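You operate a simulated robot arm through the tools that you are given. There is no shell and no other tool.

Carry out the task below with a simulated robot arm. There is one attempt and no reset: what you move stays moved.

JOB
Stand the orange pot on its saucer, then water it till the soil is dark; sponge up the spilt soil.
Fine: can and sponge go back where they stood; no water in the saucer. Set down upright: what you pick out, watering can. What is to be rubbed or washed off counts as gone when no trace of it is left.

The check looks at the end state, three seconds after you hand in, the way a careful person would. Anything else that was tipped, shoved, dropped, spilled or broken makes it a failure.

ROBOT AND FRAMES
A 6-joint arm with a two-finger gripper, fixed in place. Base frame: the origin is at the foot of the arm, x ahead of it, y to its left, z up; the work surface is at about z = 0.8. Units: m, rad, N and s.
Its first joint turns from -2.897 to 2.897 rad. Payload 3.43 kg.
The TCP is the grasp point between the finger pads, 0.02 m short of the fingertips. In the tool frame z runs along the fingers and y along their closing line. The gripper opens to 0.19 m. The gripper's body begins 0.248 m behind the TCP.
Orientation is told as [roll, pitch, yaw] about the base's x, y, z axes, in that order, counted from this pose: with the fingers straight down and closing along the base's y, the tool's x points along the base's -x, its y along +y and its z along -z.

CONTROLS
- The arm moves only by the tool step_arm. Its argument "increments" is a list of rows, each a list of 7 numbers: the closure, from 0 (fully open) to 1 (shut), then the shift along the tool's x, y, z in cm, then the turn, a rotation vector about the tool's x, y, z in rad. In form: [[gripper, dx, dy, dz, ax, ay, az], ...]. A call has 1 to 20 rows; each row is the pose to reach, as a shift and turn from the pose commanded when the call began, along the tool's axes at that moment. Each row takes 0.2 s and may step no farther than 0.05 m and 0.15 rad from the row before; otherwise, or with a gripper value out of range, the whole call is refused. A pose out of reach is approached as far as the arm can. The call stops where the force on the tool passes 50 N (or 10 N more than at its start, if that is more) or the arm is blocked; 0.2 s more then pass. The fingers move at their own pace (about 0.045 m/s each) and stop on an object; they squeeze with about 24 N. The grip force told is the motor's: it shows also when the fingers shut on nothing. Time passes only in rows, and 0.2 s behind the last, so rows that repeat a pose let the fingers close. The reply holds the time, the measured pose of the TCP, the force on the tool along the base axes, the opening and the grip force, in the units named above and with some noise, with the torque about the TCP (base axes, N m) and any sound that the robot's microphone picked up.
- Cameras (640 x 400 px; columns grow to the right, rows downward): "scene" is fixed at [0.0502, 0.4983, 1.3898]; the picture's right is [-0.22, -0.98, 0.00], its down [-0.47, 0.11, -0.88] and it looks along [0.86, -0.19, -0.48] (base axes); focal length 312 px, centre (320, 200). "wrist" rides on the gripper at [0.07, -0.008, -0.288] in the tool frame; the picture's right is [0.12, 0.99, 0.00], its down [-0.96, 0.12, -0.25] and it looks along [-0.25, 0.03, 0.97] (tool axes); focal length 261 px, centre (320, 200). There is no depth. A picture from a camera that has moved, and an enlarged one, comes with that camera's place and axes in the base frame and with its lens.
- get_image(camera): a new picture of that camera. The clock stands still meanwhile.
- raise_lower(by): slides the trunk up (or, below 0, down) by that many m; the arm rides with it, the base frame stays. It gives what a move gives, with no picture.
- enlarge(camera, box): a new picture of the part [left, top, right, bottom] of that camera's present view, enlarged. The clock stands still meanwhile.
- finish_job(): hands the job in; it is judged then, once.

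Nothing tells you positions but the pictures and the camera data. Unless the task says otherwise, let go and move clear before handing in.

The tools are called after "Request:" as name(argument=value, ...) on one line, values as JSON. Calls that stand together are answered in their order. step_arm: Moves the arm, as the interface text tells. Its arguments: {"type":"object","properties":{"increments":{"type":"array","items":{"type":"array","items":{"type":"number"}}}},"required":["increments"]} The other tools are called the same way: raise_lower (by) slides the trunk up or down; get_image (camera) takes a picture; enlarge (camera, box) takes an enlarged picture of a part of a camera's view; finish_job () hands the job in.

At the start:

```text
t: 0.0
eef_pos: [0.7024, 0.0881, 1.2169]
ee_rot: [0.001, 0.0, 0.0]
wrist_force: [0.5, 0.2, 0.1]
ft_torque: [-0.05, 0.02, 0.02]
grip_width: 0.1899
grasp_force: 0.1
trunk travel left (down, up): [-0.175, 0.065]
```

scene: 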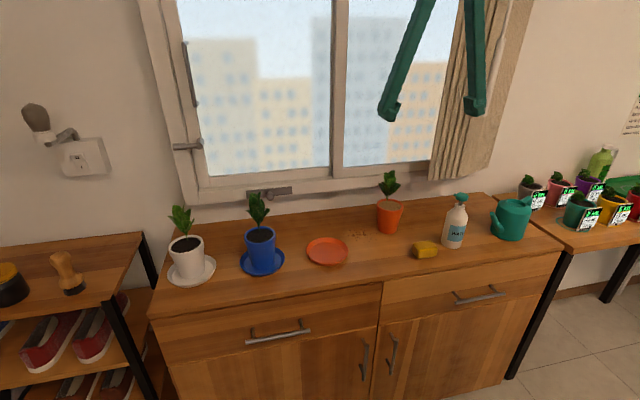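
wrist: 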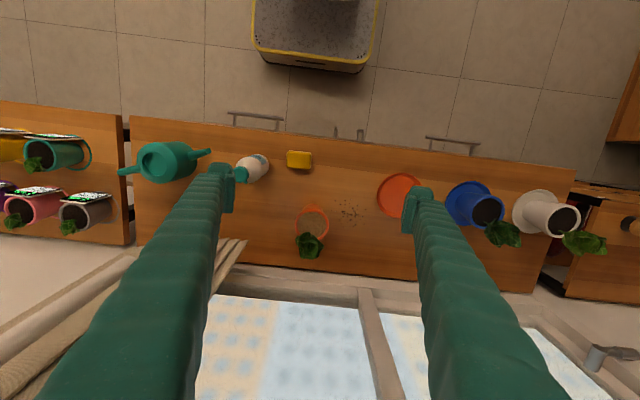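

I see a sideboard with white and blue potted plants, an empty orange saucer, spilt soil, the orange pot, a yellow sponge, a spray bottle and a green watering can. I'll look closer before moving anything.

Request:
enlarge(camera="scene", box=[290, 160, 450, 280])

Request:
enlarge(camera="scene", box=[400, 160, 560, 280])

Request:
enlarge(camera="scene", box=[140, 180, 300, 300])

Request:
enlarge(camera="wrist", box=[230, 130, 430, 280])

Request:
enlarge(camera="wrist", box=[100, 110, 300, 260])

```text
3.33 times, centred on (370, 220) of scene
camera zoom: at [0.0502, 0.4983, 1.3898], right [-0.22, -0.98, 0.0], down [-0.47, 0.11, -0.88], along [0.86, -0.19, -0.48], focal length 1041 px, centre (153, 133)
```

zoom: 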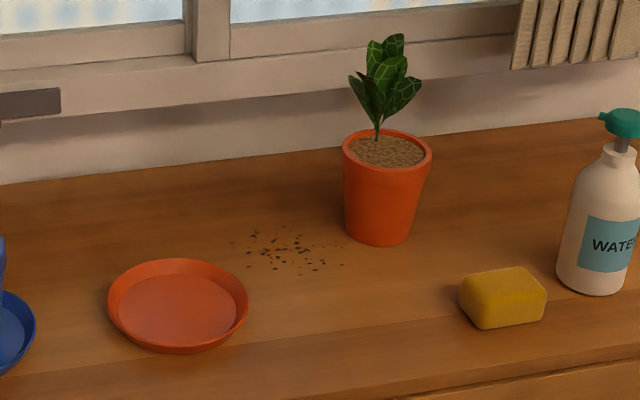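

```text
3.33 times, centred on (480, 220) of scene
camera zoom: at [0.0502, 0.4983, 1.3898], right [-0.22, -0.98, 0.0], down [-0.47, 0.11, -0.88], along [0.86, -0.19, -0.48], focal length 1041 px, centre (-213, 133)
```

zoom: 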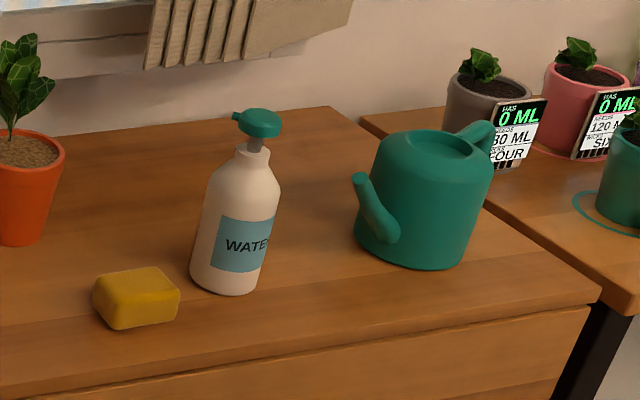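

```text
3.33 times, centred on (220, 240) of scene
camera zoom: at [0.0502, 0.4983, 1.3898], right [-0.22, -0.98, 0.0], down [-0.47, 0.11, -0.88], along [0.86, -0.19, -0.48], focal length 1041 px, centre (653, 67)
```

zoom: 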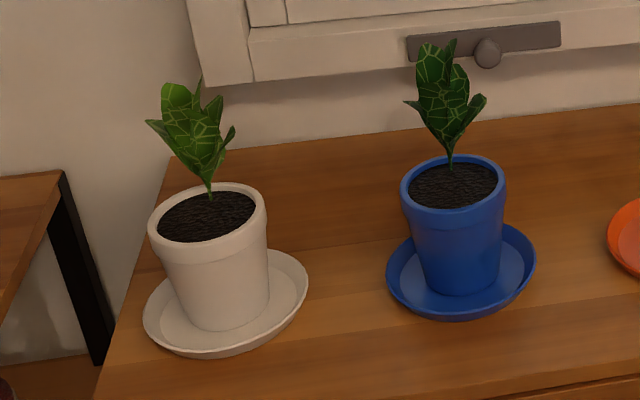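

```text
2.67 times, centred on (330, 205) of wrist
camera zoom: at [0.6333, 0.0815, 1.5049], right [-0.12, 0.99, 0.0], down [0.96, 0.12, 0.25], along [0.25, 0.03, -0.97], focal length 695 px, centre (293, 187)
```

zoom: 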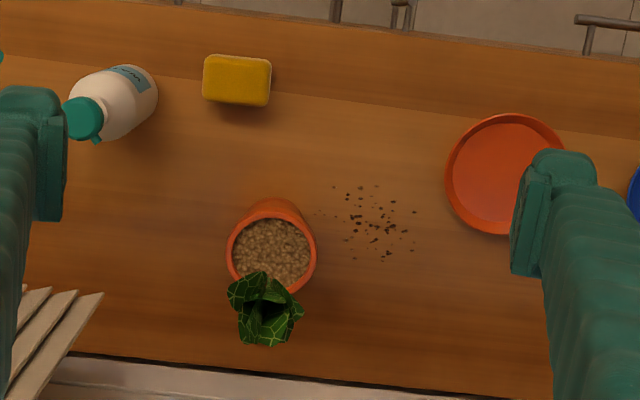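

```text
2.67 times, centred on (200, 185) of wrist
camera zoom: at [0.6333, 0.0815, 1.5049], right [-0.12, 0.99, 0.0], down [0.96, 0.12, 0.25], along [0.25, 0.03, -0.97], focal length 695 px, centre (640, 240)
```

zoom: 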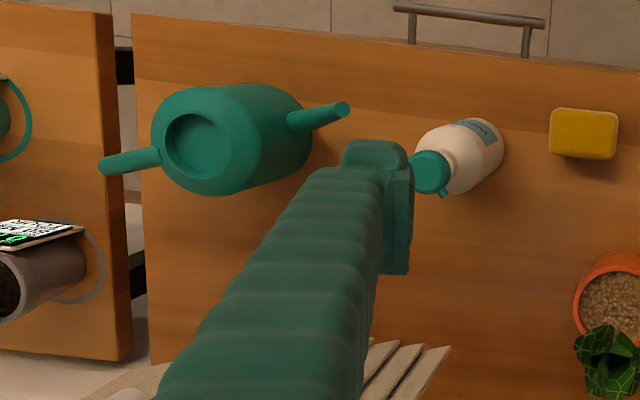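

The sideboard objects come out roughly at: saucer (0.77, 0.315), pot (0.853, 0.088), sponge (0.707, 0.035), can (0.75, -0.28). I'll move the wrist camera over the can to study its handle and spout.

Request:
step_arm(increments=[[0, 0, -4, 0, 0, 0, 0], [0, 0, -8, 0, 0, 0, 0], [0, 0, -12, 0, 0, 0, 0], [0, 0, -16, 0, 0, 0, 0], [0, 0, -20, 0, 0, 0, 0], [0, 0, -24, 0, 0, 0, 0], [0, 0, -28, 0, 0, 0, 0]])

Request:
get_image(camera="wrist")

Request:
get_image(camera="scene")

```text
t: 1.6
eef_pos: [0.7037, -0.1919, 1.217]
ee_rot: [0.0, 0.0, 0.002]
wrist_force: [0.9, 1.3, -0.2]
ft_torque: [-0.12, -0.05, 0.0]
grip_width: 0.1897
grasp_force: 0.0
trunk travel left (down, up): [-0.175, 0.065]
```

```text
taken
camera wrist: at [0.6341, -0.1986, 1.5056], right [-0.12, 0.99, 0.0], down [0.96, 0.12, 0.25], along [0.25, 0.03, -0.97], focal length 261 px, centre (320, 200)
```

wrist: 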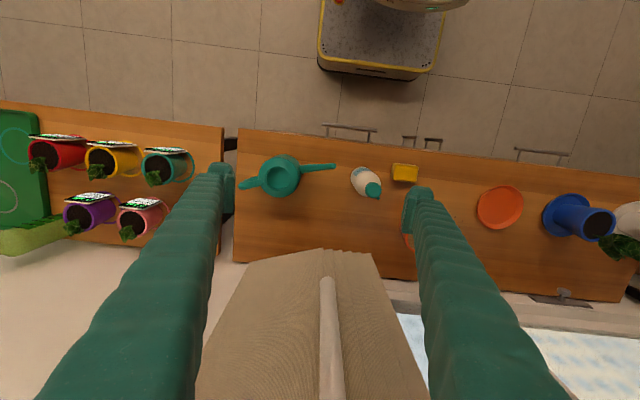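

```text
taken
```

scene: 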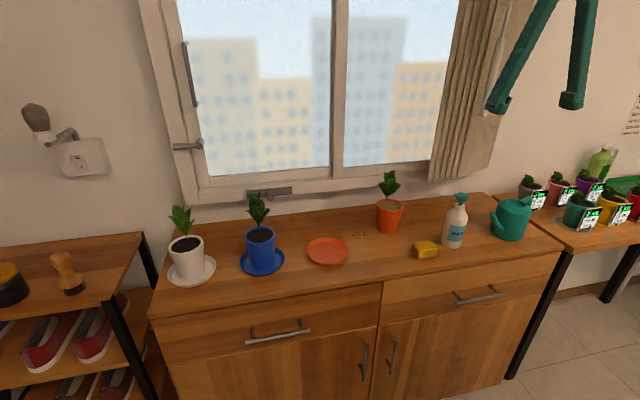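

Request:
enlarge(camera="wrist", box=[220, 125, 420, 250])

Request:
enlarge(camera="scene", box=[470, 180, 550, 250])

```text
3.20 times, centred on (320, 188) of wrist
camera zoom: at [0.6341, -0.1986, 1.5056], right [-0.12, 0.99, 0.0], down [0.96, 0.12, 0.25], along [0.25, 0.03, -0.97], focal length 834 px, centre (320, 240)
```

zoom: 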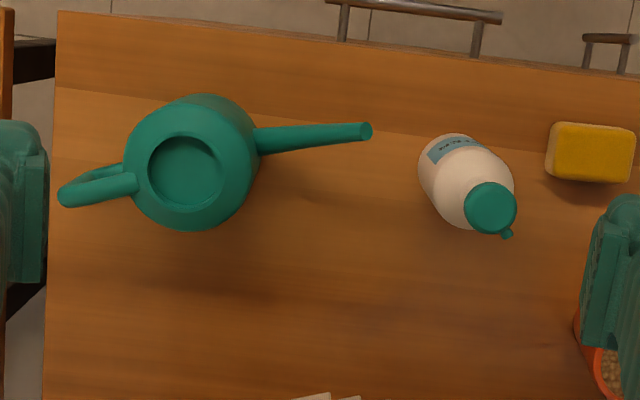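

```text
5.71 times, centred on (510, 215) of scene
camera zoom: at [0.0502, 0.4983, 1.3898], right [-0.22, -0.98, 0.0], down [-0.47, 0.11, -0.88], along [0.86, -0.19, -0.48], focal length 1784 px, centre (-766, 114)
```

zoom: 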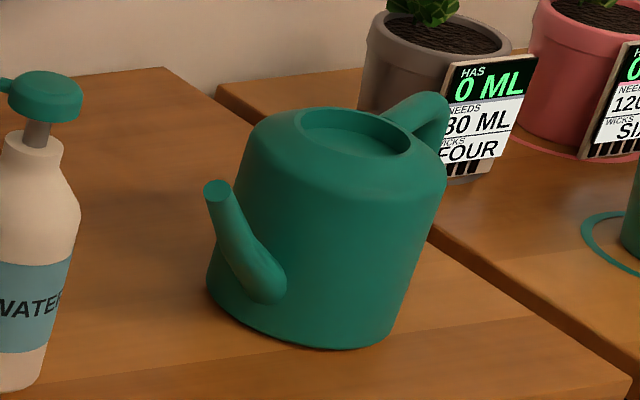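

The can's body is about 0.11 m across, with the spout pointing roughly +y (tip near (0.70, -0.16, 0.92)) and the handle opposite. I'll begin with the pot, so I'm moving above it for a close look.

Request:
step_arm(increments=[[0, -1.9, 3.5, 0.8, 0, 0, 0], [0, -3.7, 7, 1.7, 0, 0, 0], [0, -5.6, 10.5, 2.5, 0, 0, 0], [0, -7.5, 14, 3.4, 0, 0, 0], [0, -9.3, 17.5, 4.2, 0, 0, 0], [0, -11.2, 21, 5, 0, 0, 0], [0, -13, 24.5, 5.9, 0, 0, 0], [0, -14.9, 28, 6.7, 0, 0, 0], [0, -14.9, 28, 6.7, 0, 0, 0]])

Request:
get_image(camera="wrist")

Request:
get_image(camera="scene")

```text
t: 3.6
eef_pos: [0.8528, 0.0889, 1.1494]
ee_rot: [0.001, 0.0, -0.001]
wrist_force: [-0.2, -1.1, 0.3]
ft_torque: [-0.01, 0.05, -0.01]
grip_width: 0.1901
grasp_force: 0.0
trunk travel left (down, up): [-0.175, 0.065]
```

```text
taken
camera wrist: at [0.7831, 0.0815, 1.4379], right [-0.12, 0.99, 0.0], down [0.96, 0.12, 0.25], along [0.25, 0.03, -0.97], focal length 261 px, centre (320, 200)
```

wrist: 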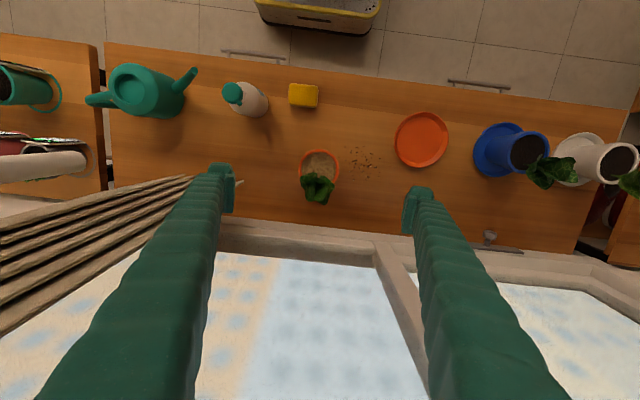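

```text
taken
```

scene: 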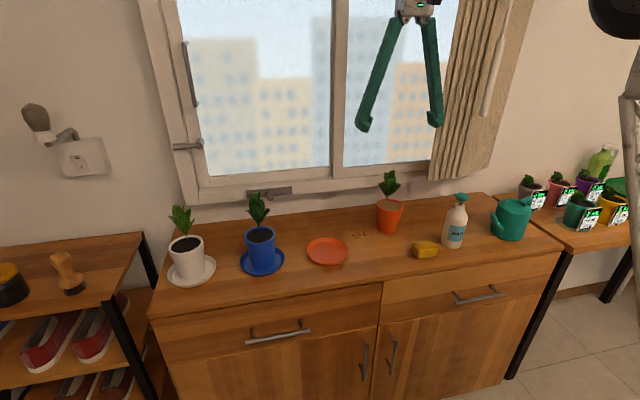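

Request:
enlarge(camera="wrist", box=[280, 80, 460, 220])

```text
2.86 times, centred on (370, 150) of wrist
camera zoom: at [0.7831, 0.0815, 1.4379], right [-0.12, 0.99, 0.0], down [0.96, 0.12, 0.25], along [0.25, 0.03, -0.97], focal length 745 px, centre (177, 343)
```

zoom: 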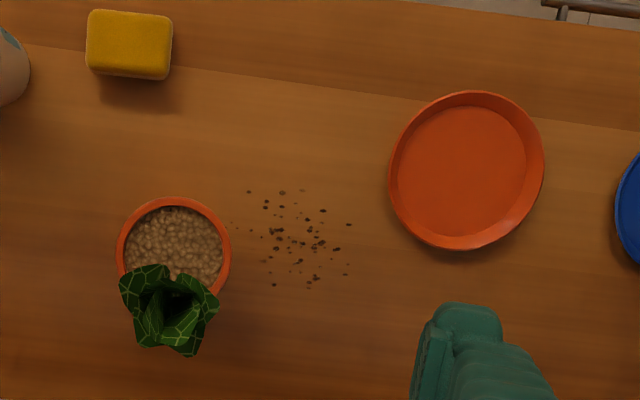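

From above, the pot's rim is centred at about (0.854, 0.088, 0.89) and the saucer at about (0.770, 0.318). I'll lower the open gripper around the pot, just under the rim.

Request:
step_arm(increments=[[0, -0.1, 0, 4, 0, 0, 0], [0, -0.1, 0, 8, 0, 0, 0], [0, -0.1, 0, 12, 0, 0, 0], [0, -0.1, 0, 16, 0, 0, 0], [0, -0.1, 0, 20, 0, 0, 0], [0, -0.1, 0, 23, 0, 0, 0], [0, -0.1, 0, 26, 0, 0, 0], [0, -0.1, 0, 28, 0, 0, 0], [0, -0.1, 0, 28, 0, 0, 0]])

Request:
get_image(camera="wrist")

Request:
enlarge(camera="scene", box=[310, 120, 470, 260])

```text
t: 5.6
eef_pos: [0.853, 0.0881, 0.8713]
ee_rot: [-0.001, 0.001, 0.001]
wrist_force: [-0.4, -0.8, -0.6]
ft_torque: [0.0, 0.01, 0.01]
grip_width: 0.1898
grasp_force: 0.0
trunk travel left (down, up): [-0.175, 0.065]
```

```text
taken
camera wrist: at [0.7829, 0.0816, 1.1584], right [-0.12, 0.99, 0.0], down [0.96, 0.12, 0.25], along [0.25, 0.03, -0.97], focal length 261 px, centre (320, 200)
```

wrist: 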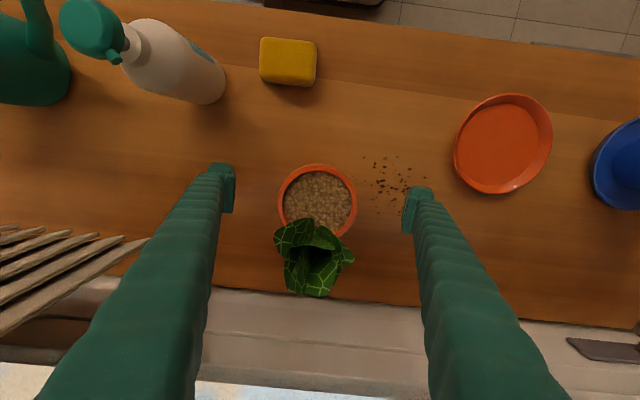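

```text
2.86 times, centred on (390, 190) of scene
camera zoom: at [0.0502, 0.4983, 1.3898], right [-0.22, -0.98, 0.0], down [-0.47, 0.11, -0.88], along [0.86, -0.19, -0.48], focal length 892 px, centre (120, 229)
```

zoom: 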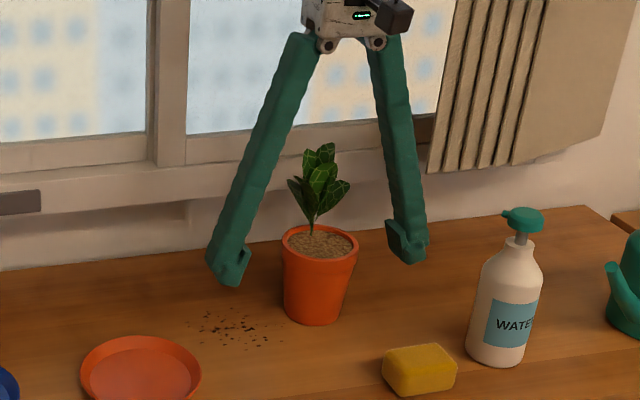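

The fingers straddle the pot evenly at rim height. Now I close on it.

Request:
step_arm(increments=[[0.3, 0, 0, 0.3, 0, 0, 0], [0.5, 0, 0, 0.3, 0, 0, 0], [0.6, 0, 0, 0.3, 0, 0, 0], [0.8, 0, 0, 0.3, 0, 0, 0], [1, 0, 0, 0.3, 0, 0, 0], [1, 0, 0, 0.3, 0, 0, 0], [1, 0, 0, 0.3, 0, 0, 0], [1, 0, 0, 0.3, 0, 0, 0], [1, 0, 0, 0.3, 0, 0, 0], [1, 0, 0, 0.3, 0, 0, 0]])

Request:
get_image(camera="wrist")

Request:
enlarge(camera="scene", box=[310, 120, 470, 260])

```text
t: 7.8
eef_pos: [0.8532, 0.0892, 0.8676]
ee_rot: [-0.001, 0.001, -0.001]
wrist_force: [-0.3, -3.9, 3.6]
ft_torque: [0.04, -0.04, -0.03]
grip_width: 0.0888
grasp_force: 24.2
trunk travel left (down, up): [-0.175, 0.065]
```

```text
taken
camera wrist: at [0.7831, 0.0813, 1.1557], right [-0.12, 0.99, 0.0], down [0.96, 0.12, 0.25], along [0.25, 0.03, -0.97], focal length 261 px, centre (320, 200)
```

wrist: 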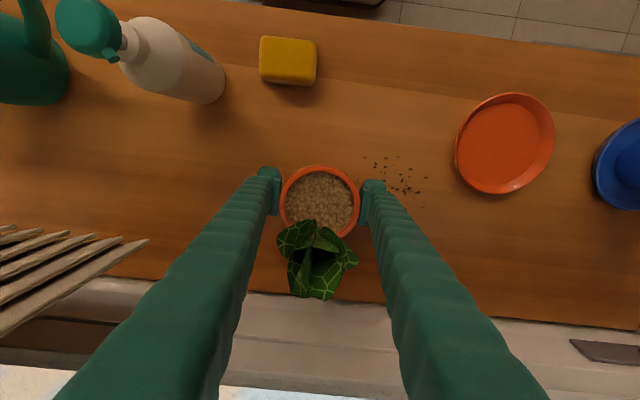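

```text
2.86 times, centred on (390, 190) of scene
camera zoom: at [0.0502, 0.4983, 1.3898], right [-0.22, -0.98, 0.0], down [-0.47, 0.11, -0.88], along [0.86, -0.19, -0.48], focal length 892 px, centre (120, 229)
```

zoom: 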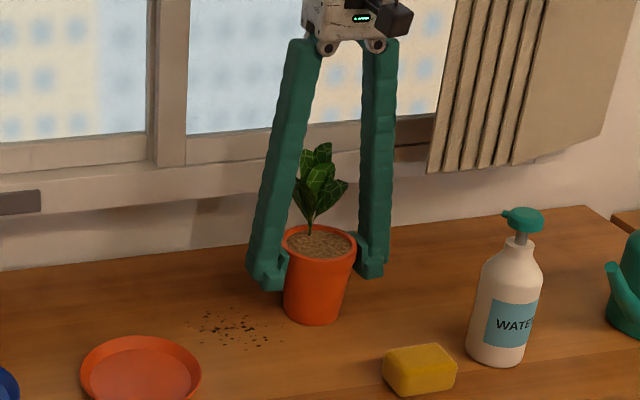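

The grip holds at 0.089 m with 24 N. I'll lift a little and check.

Request:
step_arm(increments=[[1, 0, 0, -0.7, 0, 0, 0], [1, 0, 0, -1.5, 0, 0, 0], [1, 0, 0, -2.5, 0, 0, 0], [1, 0, 0, -3.5, 0, 0, 0], [1, 0, 0, -3.5, 0, 0, 0]])

Request:
enlarge(camera="scene", box=[310, 120, 470, 260])

Request:
get_image(camera="wrist")

```text
t: 9.0
eef_pos: [0.8532, 0.0877, 0.9014]
ee_rot: [0.001, 0.0, 0.001]
wrist_force: [0.7, -0.3, -5.5]
ft_torque: [-0.02, 0.05, -0.04]
grip_width: 0.0894
grasp_force: 23.9
trunk travel left (down, up): [-0.175, 0.065]
```

```text
2.86 times, centred on (390, 190) of scene
camera zoom: at [0.0502, 0.4983, 1.3898], right [-0.22, -0.98, 0.0], down [-0.47, 0.11, -0.88], along [0.86, -0.19, -0.48], focal length 892 px, centre (120, 229)
```

zoom: 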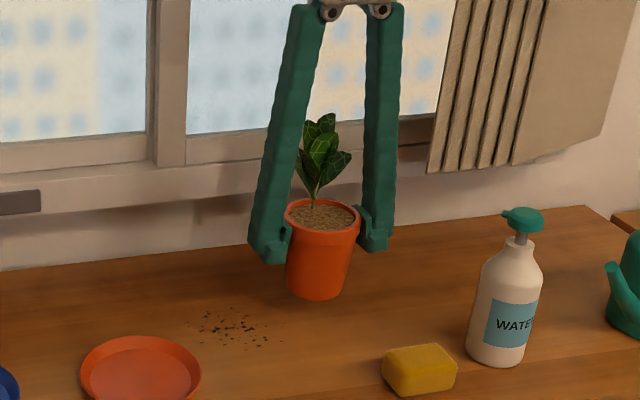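

```text
taken
camera wrist: at [0.7833, 0.0815, 1.1905], right [-0.12, 0.99, 0.0], down [0.96, 0.12, 0.25], along [0.25, 0.03, -0.97], focal length 261 px, centre (320, 200)
```

wrist: 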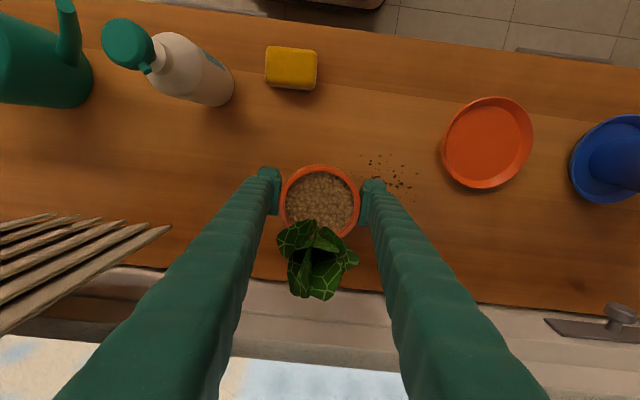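

The pot hangs level (about 5.5 N). I carry it over the saucer, a little higher.

Request:
step_arm(increments=[[1, 0, 0, -1, 0, 0, 0], [1, 0, 0.5, -2.5, 0, 0, 0], [1, 0.7, 2, -3.5, 0, 0, 0], [1, 1.5, 4.2, -3.5, 0, 0, 0], [1, 2.5, 7, -3.5, 0, 0, 0], [1, 3.6, 10, -3.5, 0, 0, 0], [1, 4.7, 13, -3.5, 0, 0, 0], [1, 5.8, 16, -3.5, 0, 0, 0], [1, 6.8, 18.8, -3.5, 0, 0, 0], [1, 7.6, 21, -3.5, 0, 0, 0], [1, 8.1, 22.4, -3.5, 0, 0, 0], [1, 8.3, 23, -3.5, 0, 0, 0], [1, 8.3, 23, -3.5, 0, 0, 0]])

Request:
get_image(camera="wrist")

Request:
enlarge(camera="scene", box=[220, 140, 420, 300])

```text
t: 11.8
eef_pos: [0.7712, 0.3172, 0.937]
ee_rot: [0.0, 0.0, 0.0]
wrist_force: [-0.5, -0.2, -5.2]
ft_torque: [0.01, 0.01, 0.03]
grip_width: 0.0891
grasp_force: 23.8
trunk travel left (down, up): [-0.175, 0.065]
```

```text
taken
camera wrist: at [0.7002, 0.3119, 1.2247], right [-0.12, 0.99, 0.0], down [0.96, 0.12, 0.25], along [0.25, 0.03, -0.97], focal length 261 px, centre (320, 200)
```

wrist: 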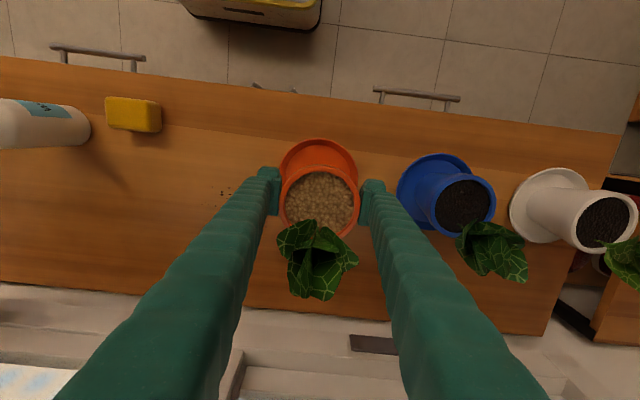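

```text
2.50 times, centred on (320, 220) of scene
camera zoom: at [0.0502, 0.4983, 1.3898], right [-0.22, -0.98, 0.0], down [-0.47, 0.11, -0.88], along [0.86, -0.19, -0.48], focal length 781 px, centre (320, 150)
```

zoom: 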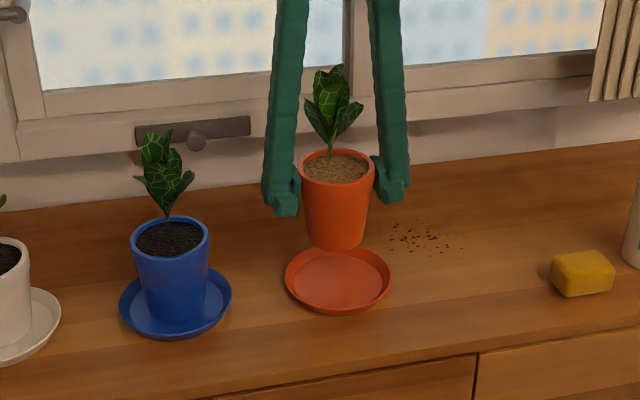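

The pot is centred over the saucer in both views. I lower it slowly toward the saucer floor.

Request:
step_arm(increments=[[1, 0.1, 0, 1, 0, 0, 0], [1, 0.1, 0.1, 2, 0, 0, 0], [1, 0.1, 0.1, 3, 0, 0, 0], [1, 0.1, 0.1, 4, 0, 0, 0], [1, 0.1, 0.1, 5, 0, 0, 0], [1, 0.1, 0.1, 5.5, 0, 0, 0], [1, 0.1, 0.1, 5.7, 0, 0, 0], [1, 0.1, 0.1, 5.7, 0, 0, 0]])

Request:
enlarge(camera="scene", box=[260, 150, 400, 280])

```text
t: 13.6
eef_pos: [0.7694, 0.3191, 0.8803]
ee_rot: [0.0, 0.0, 0.002]
wrist_force: [-0.1, -0.3, -5.1]
ft_torque: [0.0, 0.06, -0.04]
grip_width: 0.0891
grasp_force: 24.0
trunk travel left (down, up): [-0.175, 0.065]
```

```text
3.08 times, centred on (330, 215) of scene
camera zoom: at [0.0502, 0.4983, 1.3898], right [-0.22, -0.98, 0.0], down [-0.47, 0.11, -0.88], along [0.86, -0.19, -0.48], focal length 961 px, centre (289, 154)
```

zoom: 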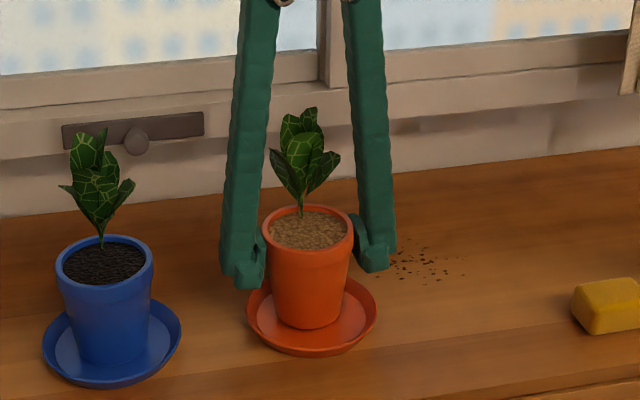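

Still hanging freely (5 N). I lower millimetre-wise until the saucer takes the weight.

Request:
step_arm(increments=[[1, 0, 0, 0.15, 0, 0, 0], [1, 0, 0, 0.3, 0, 0, 0], [1, 0, 0, 0.45, 0, 0, 0], [1, 0, 0, 0.45, 0, 0, 0]])

```text
t: 14.6
eef_pos: [0.7687, 0.319, 0.8757]
ee_rot: [0.0, -0.001, 0.0]
wrist_force: [0.4, -0.2, -4.0]
ft_torque: [-0.02, 0.02, 0.04]
grip_width: 0.089
grasp_force: 23.9
trunk travel left (down, up): [-0.175, 0.065]
```

Request:
step_arm(increments=[[1, 0, 0, 0.1, 0, 0, 0], [1, 0, 0, 0.2, 0, 0, 0], [1, 0, 0, 0.2, 0, 0, 0]])

```text
t: 15.4
eef_pos: [0.7692, 0.3192, 0.8737]
ee_rot: [0.0, -0.001, 0.0]
wrist_force: [-0.7, 0.0, -0.4]
ft_torque: [0.14, -0.03, 0.03]
grip_width: 0.089
grasp_force: 24.1
trunk travel left (down, up): [-0.175, 0.065]
```

The saucer now carries the weight. I check the fit, then open the fingers gently.

Request:
step_arm(increments=[[0.5, 0, 0, 0.05, 0, 0, 0], [0.45, 0, 0, 0.05, 0, 0, 0], [0.4, 0, 0, 0.05, 0, 0, 0], [0.3, 0, 0, 0.05, 0, 0, 0], [0.3, 0, 0, 0.05, 0, 0, 0]])

Request:
enlarge(camera="scene", box=[260, 150, 400, 280])

Request:
get_image(camera="wrist")

```text
t: 16.6
eef_pos: [0.77, 0.3185, 0.8735]
ee_rot: [0.001, -0.002, 0.0]
wrist_force: [-0.6, 0.2, -1.2]
ft_torque: [-0.01, 0.02, -0.02]
grip_width: 0.1329
grasp_force: 0.0
trunk travel left (down, up): [-0.175, 0.065]
```

```text
3.08 times, centred on (330, 215) of scene
camera zoom: at [0.0502, 0.4983, 1.3898], right [-0.22, -0.98, 0.0], down [-0.47, 0.11, -0.88], along [0.86, -0.19, -0.48], focal length 961 px, centre (289, 154)
```

zoom: 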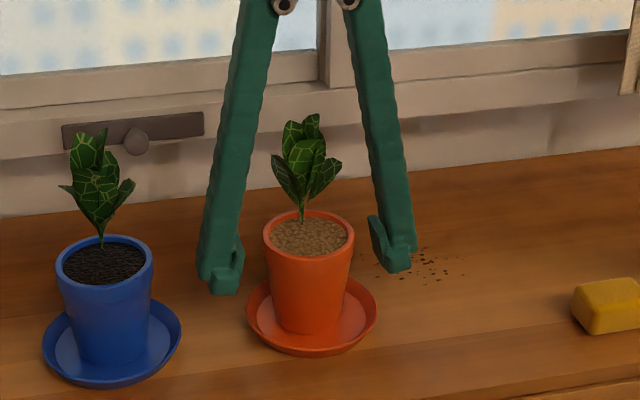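

```text
taken
camera wrist: at [0.6993, 0.3127, 1.1607], right [-0.12, 0.99, 0.0], down [0.96, 0.12, 0.25], along [0.25, 0.03, -0.97], focal length 261 px, centre (320, 200)
```

wrist: 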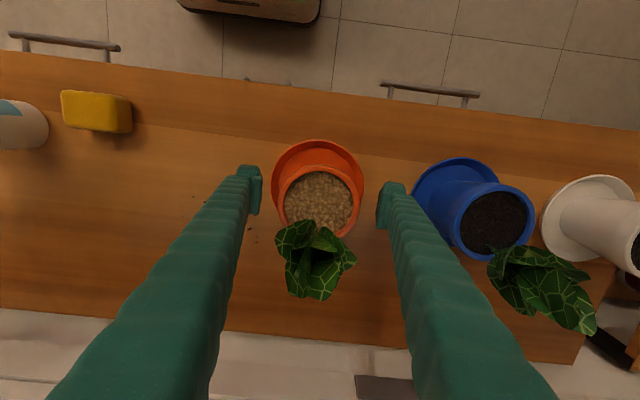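

The pot stands in its saucer, upright. I raise the hand straight up, clear of the plant, then open fully.

Request:
step_arm(increments=[[0.3, 0, 0, -2, 0, 0, 0], [0.3, 0, 0, -6, 0, 0, 0], [0.3, 0, 0, -10, 0, 0, 0], [0.3, 0, 0, -14, 0, 0, 0], [0.2, 0, 0, -18, 0, 0, 0], [0.1, 0, 0, -22, 0, 0, 0], [0, 0, 0, -26, 0, 0, 0], [0, 0, 0, -29, 0, 0, 0]])

Request:
enlarge(camera="scene", box=[260, 150, 400, 280])

Request:
get_image(camera="wrist")

```text
t: 18.4
eef_pos: [0.7711, 0.3205, 1.1617]
ee_rot: [0.0, 0.0, 0.0]
wrist_force: [0.1, 0.4, -0.4]
ft_torque: [-0.03, 0.0, -0.05]
grip_width: 0.1901
grasp_force: 0.1
trunk travel left (down, up): [-0.175, 0.065]
```

```text
3.08 times, centred on (330, 215) of scene
camera zoom: at [0.0502, 0.4983, 1.3898], right [-0.22, -0.98, 0.0], down [-0.47, 0.11, -0.88], along [0.86, -0.19, -0.48], focal length 961 px, centre (289, 154)
```

zoom: 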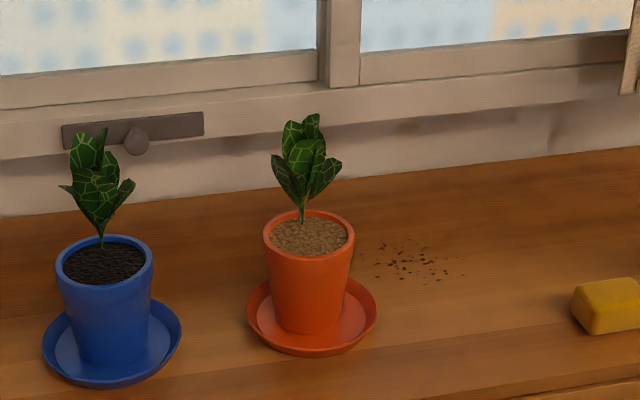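

```text
taken
camera wrist: at [0.7001, 0.3136, 1.4505], right [-0.12, 0.99, 0.0], down [0.96, 0.12, 0.25], along [0.25, 0.03, -0.97], focal length 261 px, centre (320, 200)
```

wrist: 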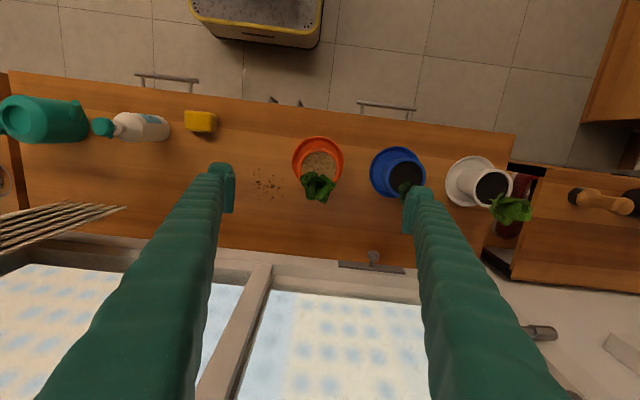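

The pot sits well in the saucer with the soil still dry. Now I go over the watering can, turning the hand so the fingers will close across the spout axis.

Request:
step_arm(increments=[[0, 0.2, -2, -0.5, 0, 0, 0.08], [0, 0.4, -6, -1, 0, 0, 0.17], [0, 0.6, -10.5, -1, 0, 0, 0.26], [0, 0.8, -15, -1, 0, 0, 0.35], [0, 1.0, -19.5, -1, 0, 0, 0.44], [0, 1.2, -24, -1, 0, 0, 0.53], [0, 1.4, -28.5, -1, 0, 0, 0.62], [0, 1.6, -33, -1, 0, 0, 0.71], [0, 1.8, -37.5, -1, 0, 0, 0.8], [0, 2.0, -42, -1, 0, 0, 0.89], [0, 2.2, -46.5, -1, 0, 0, 0.98], [0, 2.3, -51, -1, 0, 0, 1.07], [0, 2.4, -55.5, -1, 0, 0, 1.15], [0, 2.5, -59, -1, 0, 0, 1.2], [0, 2.5, -60.4, -1, 0, 0, 1.22], [0, 2.5, -60.4, -1, 0, 0, 1.22]])

Request:
get_image(camera="wrist")

Request:
get_image(camera="scene")

```text
t: 21.1
eef_pos: [0.747, -0.1818, 1.1714]
ee_rot: [0.006, 0.012, -1.06]
wrist_force: [3.3, 22.1, -1.6]
ft_torque: [-0.75, 0.24, 1.86]
grip_width: 0.19
grasp_force: 0.2
trunk travel left (down, up): [-0.175, 0.065]
stopped in row 13: the force on the tool passed its limit at 72 N (the readings are from after the stop); the commanded pose is now the measured one
```

```text
taken
camera wrist: at [0.706, -0.1274, 1.4606], right [0.81, 0.59, 0.01], down [0.57, -0.79, 0.24], along [0.14, -0.19, -0.97], focal length 261 px, centre (320, 200)
```

wrist: 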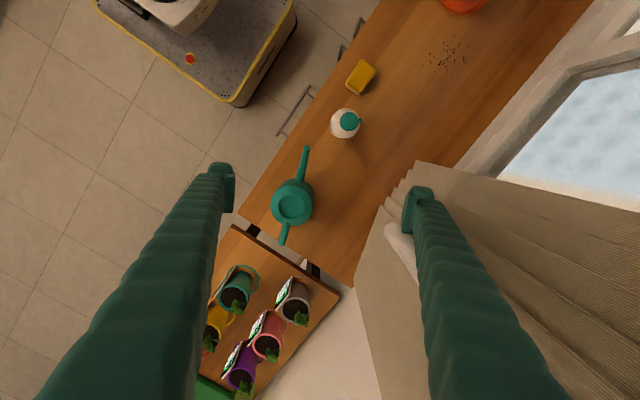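

```text
taken
```

scene: 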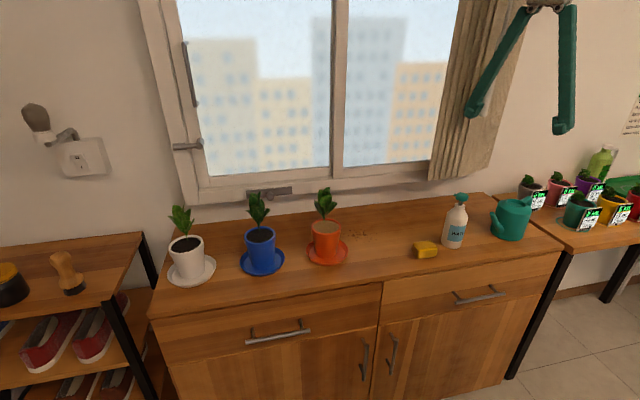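

The finger met the curtain's hanging rod on the way (force from −y at about x=0.83). I back off at once and inspect the curtain's shape before choosing another path.

Request:
step_arm(increments=[[0, 2, 0, 0, 0, 0, 0], [0, 5, -0.5, 0, 0, 0, 0], [0, 8, -1, 0, 0, 0, 0], [0, 8, -1, 0, 0, 0, 0]])

Request:
get_image(camera="wrist")

Request:
enlarge(camera="scene", box=[400, 0, 640, 190])

```text
t: 22.1
eef_pos: [0.698, -0.1206, 1.1723]
ee_rot: [0.003, 0.01, -1.064]
wrist_force: [1.1, -0.2, -0.2]
ft_torque: [-0.04, -0.01, -0.01]
grip_width: 0.1901
grasp_force: 0.1
trunk travel left (down, up): [-0.175, 0.065]
```

```text
taken
camera wrist: at [0.6579, -0.065, 1.4616], right [0.81, 0.59, 0.01], down [0.57, -0.79, 0.24], along [0.14, -0.19, -0.97], focal length 261 px, centre (320, 200)
```

wrist: 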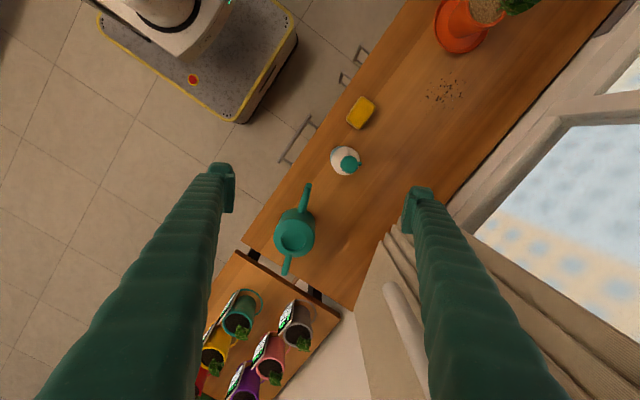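

```text
2.11 times, centred on (520, 95) of scene
camera zoom: at [0.0502, 0.4983, 1.3898], right [-0.22, -0.98, 0.0], down [-0.47, 0.11, -0.88], along [0.86, -0.19, -0.48], focal length 657 px, centre (-101, 421)
```

zoom: 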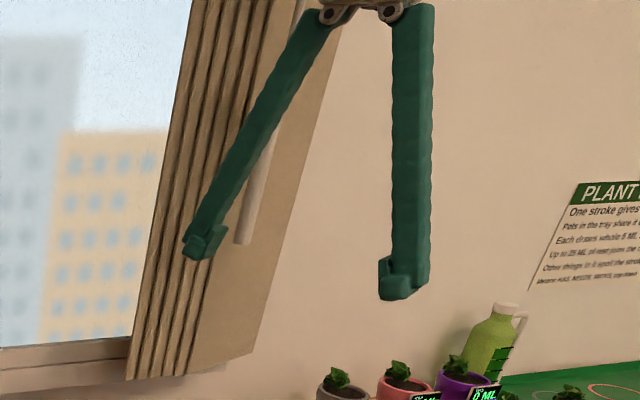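

The white rod of the blind hangs down to about (0.845, -0.169, 1.16), with slats behind x≈0.9; that is what the finger touched. I'll narrow the fingers and go round in front of it, coming to the can from the low-x side.

Request:
step_arm(increments=[[0.4, -1, -4, 0, 0, 0, 0], [0.4, -2.4, -8.2, 0, 0, 0, 0.03], [0.4, -4, -12.5, 0, 0, 0, 0.06], [0.4, -6.5, -15, 0, 0, 0, 0.1], [0.4, -9.5, -16.5, 0, 0, 0, 0.13], [0.4, -9.5, -16.5, 0, 0, 0, 0.156], [0.4, -9.5, -16.5, 0, 0, 0, 0.156]])

Request:
get_image(camera="wrist")

Request:
get_image(camera="scene")

```text
t: 23.7
eef_pos: [0.5999, -0.2848, 1.1708]
ee_rot: [0.002, 0.014, -1.22]
wrist_force: [0.8, -0.7, -0.3]
ft_torque: [0.02, 0.01, -0.02]
grip_width: 0.1139
grasp_force: 0.1
trunk travel left (down, up): [-0.175, 0.065]
```

```text
taken
camera wrist: at [0.5689, -0.2233, 1.4598], right [0.89, 0.45, 0.0], down [0.44, -0.87, 0.24], along [0.11, -0.21, -0.97], focal length 261 px, centre (320, 200)
```

wrist: 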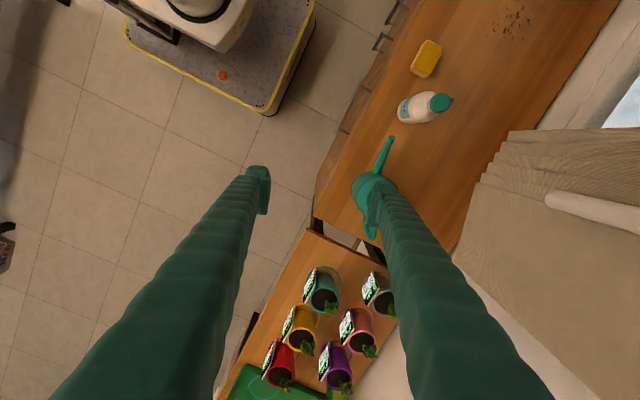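

```text
taken
```

scene: 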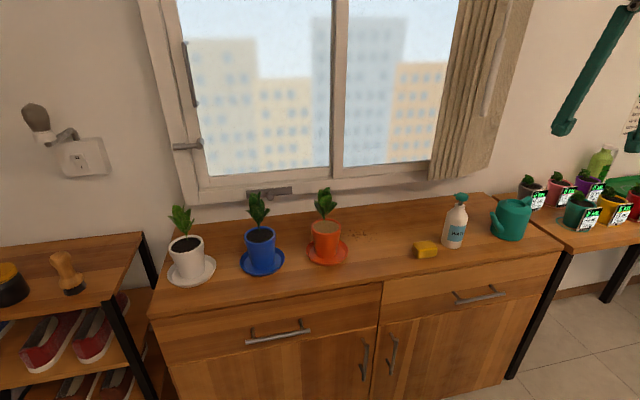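

I'm level with the can at x=0.60, past the rod. Next I move in over the can, also levelling out a small residual tilt.

Request:
step_arm(increments=[[0.4, -0.8, 2.5, 0, 0.002, -0.014, 0], [0.4, -2, 6, 0, 0.002, -0.014, 0], [0.4, -3.4, 9.5, 0, 0.002, -0.014, 0], [0.4, -4.5, 12.5, 0, 0.002, -0.014, 0], [0.4, -4.9, 13.7, 0, 0.002, -0.014, 0], [0.4, -4.9, 13.7, 0, 0.002, -0.014, 0]])

Request:
get_image(camera="wrist")

Request:
get_image(camera="scene")

```text
t: 25.1
eef_pos: [0.7463, -0.2841, 1.1714]
ee_rot: [-0.001, -0.002, -1.221]
wrist_force: [0.0, -0.6, -0.4]
ft_torque: [-0.01, 0.02, 0.0]
grip_width: 0.114
grasp_force: 0.0
trunk travel left (down, up): [-0.175, 0.065]
```

```text
taken
camera wrist: at [0.7144, -0.2183, 1.4585], right [0.89, 0.45, 0.0], down [0.44, -0.86, 0.25], along [0.11, -0.22, -0.97], focal length 261 px, centre (320, 200)
```

wrist: 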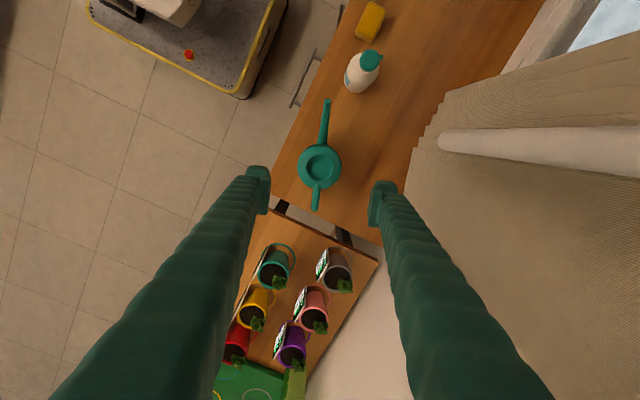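

```text
taken
```

scene: 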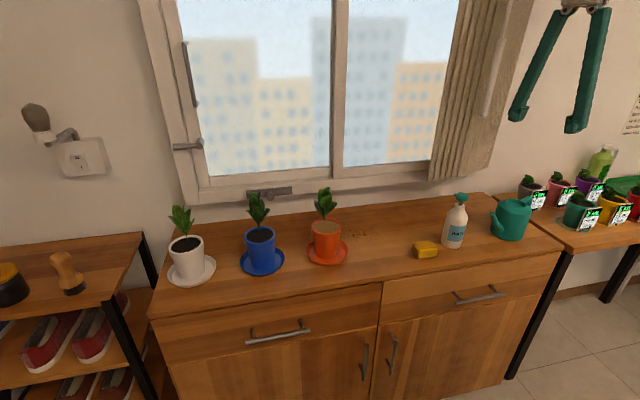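

Request:
enlarge(camera="wrist", box=[260, 80, 400, 220])

```text
2.86 times, centred on (330, 150) of wrist
camera zoom: at [0.7144, -0.2183, 1.4585], right [0.89, 0.45, 0.0], down [0.44, -0.86, 0.25], along [0.11, -0.22, -0.97], focal length 745 px, centre (291, 343)
```

zoom: 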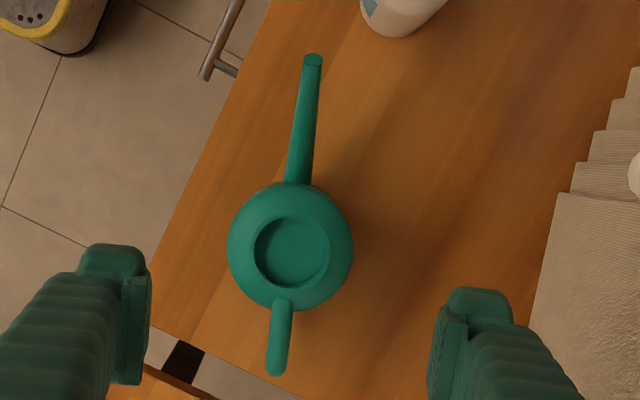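

The can's axis is at about (0.747, -0.2825), its spout heading about 110°, and the hand is aligned with it. I open to ~0.15 m and descend around the body.

Request:
step_arm(increments=[[0.21, 0.13, 0.12, 0, 0, 0.002, 0], [0.21, 0.13, 0.12, 2, 0, 0.002, 0], [0.21, 0.13, 0.12, 6, 0, 0.002, 0], [0.21, 0.13, 0.12, 10, 0, 0.002, 0], [0.21, 0.13, 0.12, 14, 0, 0.002, 0], [0.21, 0.13, 0.12, 17.5, 0, 0.002, 0], [0.21, 0.13, 0.12, 20, 0, 0.002, 0], [0.21, 0.13, 0.12, 20, 0, 0.002, 0]])

Request:
get_image(camera="wrist")

Request:
enlarge(camera="scene", box=[440, 100, 600, 260])

```text
t: 26.9
eef_pos: [0.7469, -0.2828, 0.9692]
ee_rot: [0.001, -0.001, -1.22]
wrist_force: [-0.4, -0.9, -0.3]
ft_torque: [-0.01, 0.01, 0.02]
grip_width: 0.1501
grasp_force: 0.1
trunk travel left (down, up): [-0.175, 0.065]
```

```text
taken
camera wrist: at [0.7156, -0.2175, 1.257], right [0.89, 0.45, 0.0], down [0.44, -0.86, 0.25], along [0.11, -0.22, -0.97], focal length 261 px, centre (320, 200)
```

wrist: 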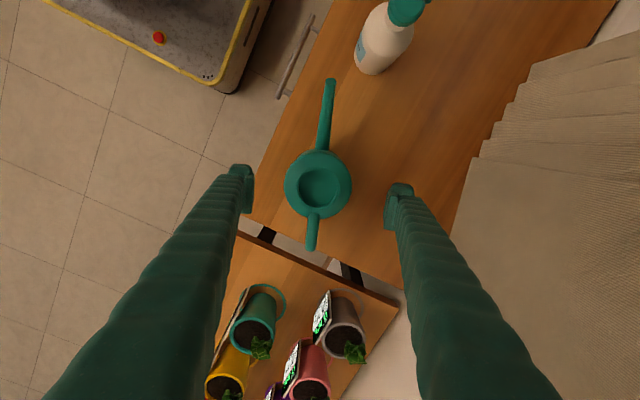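

```text
2.50 times, centred on (520, 180) of scene
camera zoom: at [0.0502, 0.4983, 1.3898], right [-0.22, -0.98, 0.0], down [-0.47, 0.11, -0.88], along [0.86, -0.19, -0.48], focal length 781 px, centre (-180, 250)
```

zoom: 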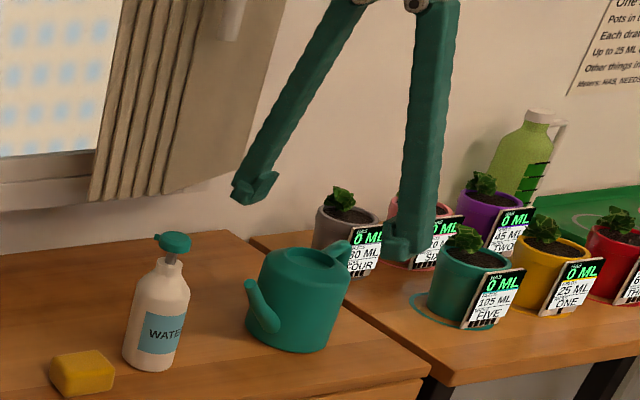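

Aligned and clear on both sides. I continue down to mid-body height.

Request:
step_arm(increments=[[0.21, 0, 0, 3, 0, 0, 0], [0.21, 0, 0, 6, 0, 0, 0], [0.21, 0, 0, 8.5, 0, 0, 0], [0.21, 0, 0, 10.5, 0, 0, 0], [0.21, 0, 0, 11, 0, 0, 0], [0.21, 0, 0, 11, 0, 0, 0]])

Request:
get_image(camera="wrist")

Request:
enlarge(camera="scene", box=[440, 100, 600, 260])

```text
t: 28.3
eef_pos: [0.7478, -0.2822, 0.8609]
ee_rot: [0.0, -0.001, -1.219]
wrist_force: [-0.2, -0.7, -0.2]
ft_torque: [0.02, 0.01, -0.06]
grip_width: 0.1501
grasp_force: 0.0
trunk travel left (down, up): [-0.175, 0.065]
```

```text
taken
camera wrist: at [0.7151, -0.2173, 1.1486], right [0.89, 0.45, 0.0], down [0.44, -0.86, 0.25], along [0.11, -0.22, -0.97], focal length 261 px, centre (320, 200)
```

wrist: 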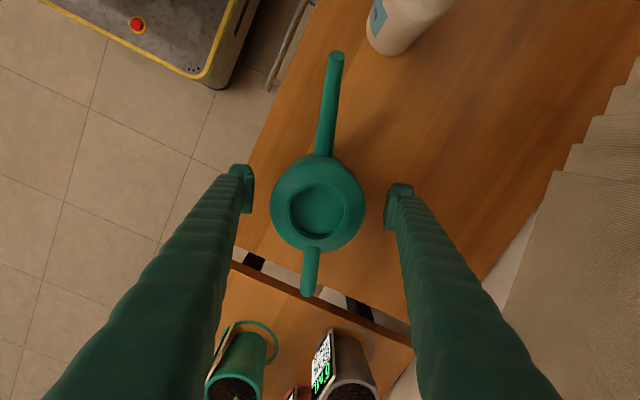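

```text
2.50 times, centred on (520, 180) of scene
camera zoom: at [0.0502, 0.4983, 1.3898], right [-0.22, -0.98, 0.0], down [-0.47, 0.11, -0.88], along [0.86, -0.19, -0.48], focal length 781 px, centre (-180, 250)
```

zoom: 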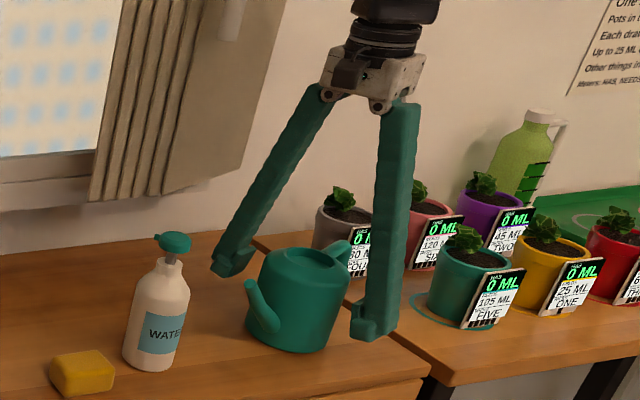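

The can sits ~2 mm off the finger midline, so I shift slightly and then close.

Request:
step_arm(increments=[[0.21, 0, -0.2, 0, 0, 0, 0], [0.3, 0, -0.2, 0, 0, 0, 0], [0.4, 0, -0.2, 0, 0, 0, 0], [0.5, 0, -0.2, 0, 0, 0, 0], [0.7, 0, -0.2, 0, 0, 0, 0], [1, 0, -0.2, 0, 0, 0, 0], [1, 0, -0.2, 0, 0, 0, 0], [1, 0, -0.2, 0, 0, 0, 0], [1, 0, -0.2, 0, 0, 0, 0]])

Request:
get_image(camera="wrist")

Request:
enlarge(camera="scene", box=[440, 100, 600, 260])

```text
t: 30.3
eef_pos: [0.745, -0.2828, 0.8606]
ee_rot: [0.001, -0.001, -1.221]
wrist_force: [-2.6, -0.6, 0.8]
ft_torque: [-0.04, 0.02, -0.05]
grip_width: 0.0984
grasp_force: 23.1
trunk travel left (down, up): [-0.175, 0.065]
```

```text
taken
camera wrist: at [0.7133, -0.2182, 1.1488], right [0.89, 0.45, 0.0], down [0.44, -0.86, 0.25], along [0.11, -0.22, -0.97], focal length 261 px, centre (320, 200)
```

wrist: 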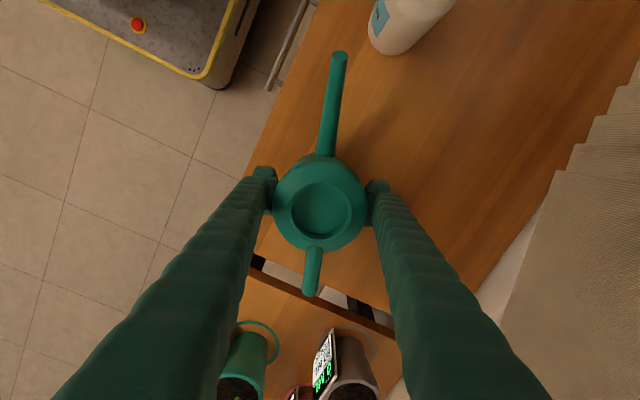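

```text
2.50 times, centred on (520, 180) of scene
camera zoom: at [0.0502, 0.4983, 1.3898], right [-0.22, -0.98, 0.0], down [-0.47, 0.11, -0.88], along [0.86, -0.19, -0.48], focal length 781 px, centre (-180, 250)
```

zoom: 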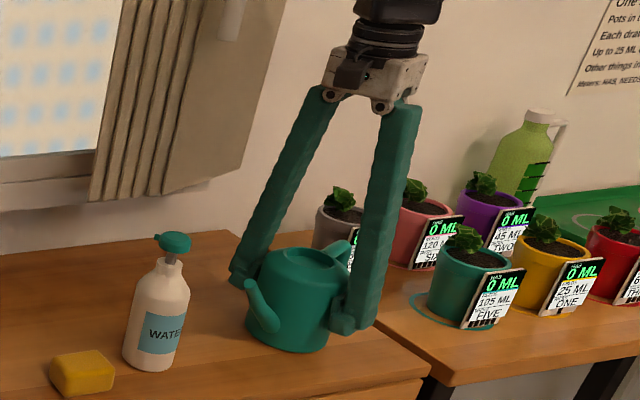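

Gripped at 0.098 m. This pose (0.745, -0.283, 0.861, yaw -1.221) is where it must be put back. Lifting gently.

Request:
step_arm(increments=[[1, 0, 0, -0.5, 0, 0, 0], [1, 0, 0, -1.2, 0, 0, 0], [1, 0, 0, -2.2, 0, 0, 0], [1, 0, 0, -3.2, 0, 0, 0], [1, 0, 0, -3.2, 0, 0, 0]])

Request:
enlarge(camera="scene", box=[440, 100, 600, 260])

Request:
get_image(camera="wrist")

```text
t: 31.5
eef_pos: [0.7452, -0.2823, 0.8924]
ee_rot: [0.001, 0.0, -1.221]
wrist_force: [0.2, 0.7, -5.4]
ft_torque: [-0.02, -0.01, -0.01]
grip_width: 0.0982
grasp_force: 23.6
trunk travel left (down, up): [-0.175, 0.065]
```

```text
2.50 times, centred on (520, 180) of scene
camera zoom: at [0.0502, 0.4983, 1.3898], right [-0.22, -0.98, 0.0], down [-0.47, 0.11, -0.88], along [0.86, -0.19, -0.48], focal length 781 px, centre (-180, 250)
```

zoom: 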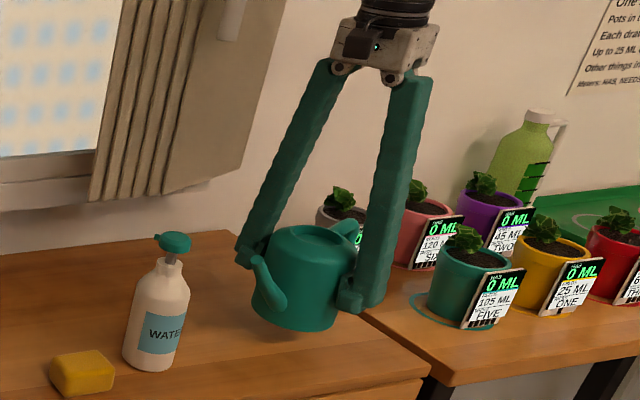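

```text
taken
camera wrist: at [0.7134, -0.2182, 1.1803], right [0.89, 0.45, 0.0], down [0.44, -0.86, 0.25], along [0.11, -0.22, -0.97], focal length 261 px, centre (320, 200)
```

wrist: 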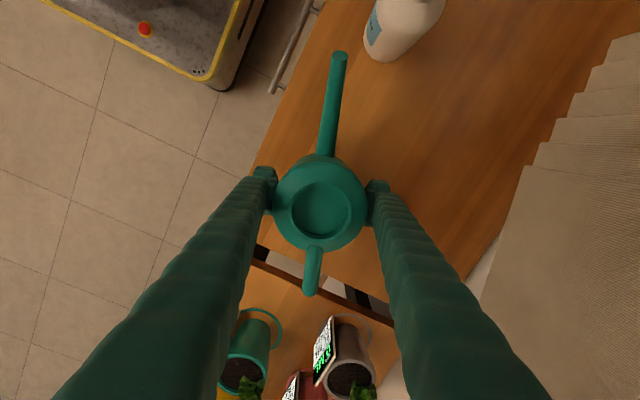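

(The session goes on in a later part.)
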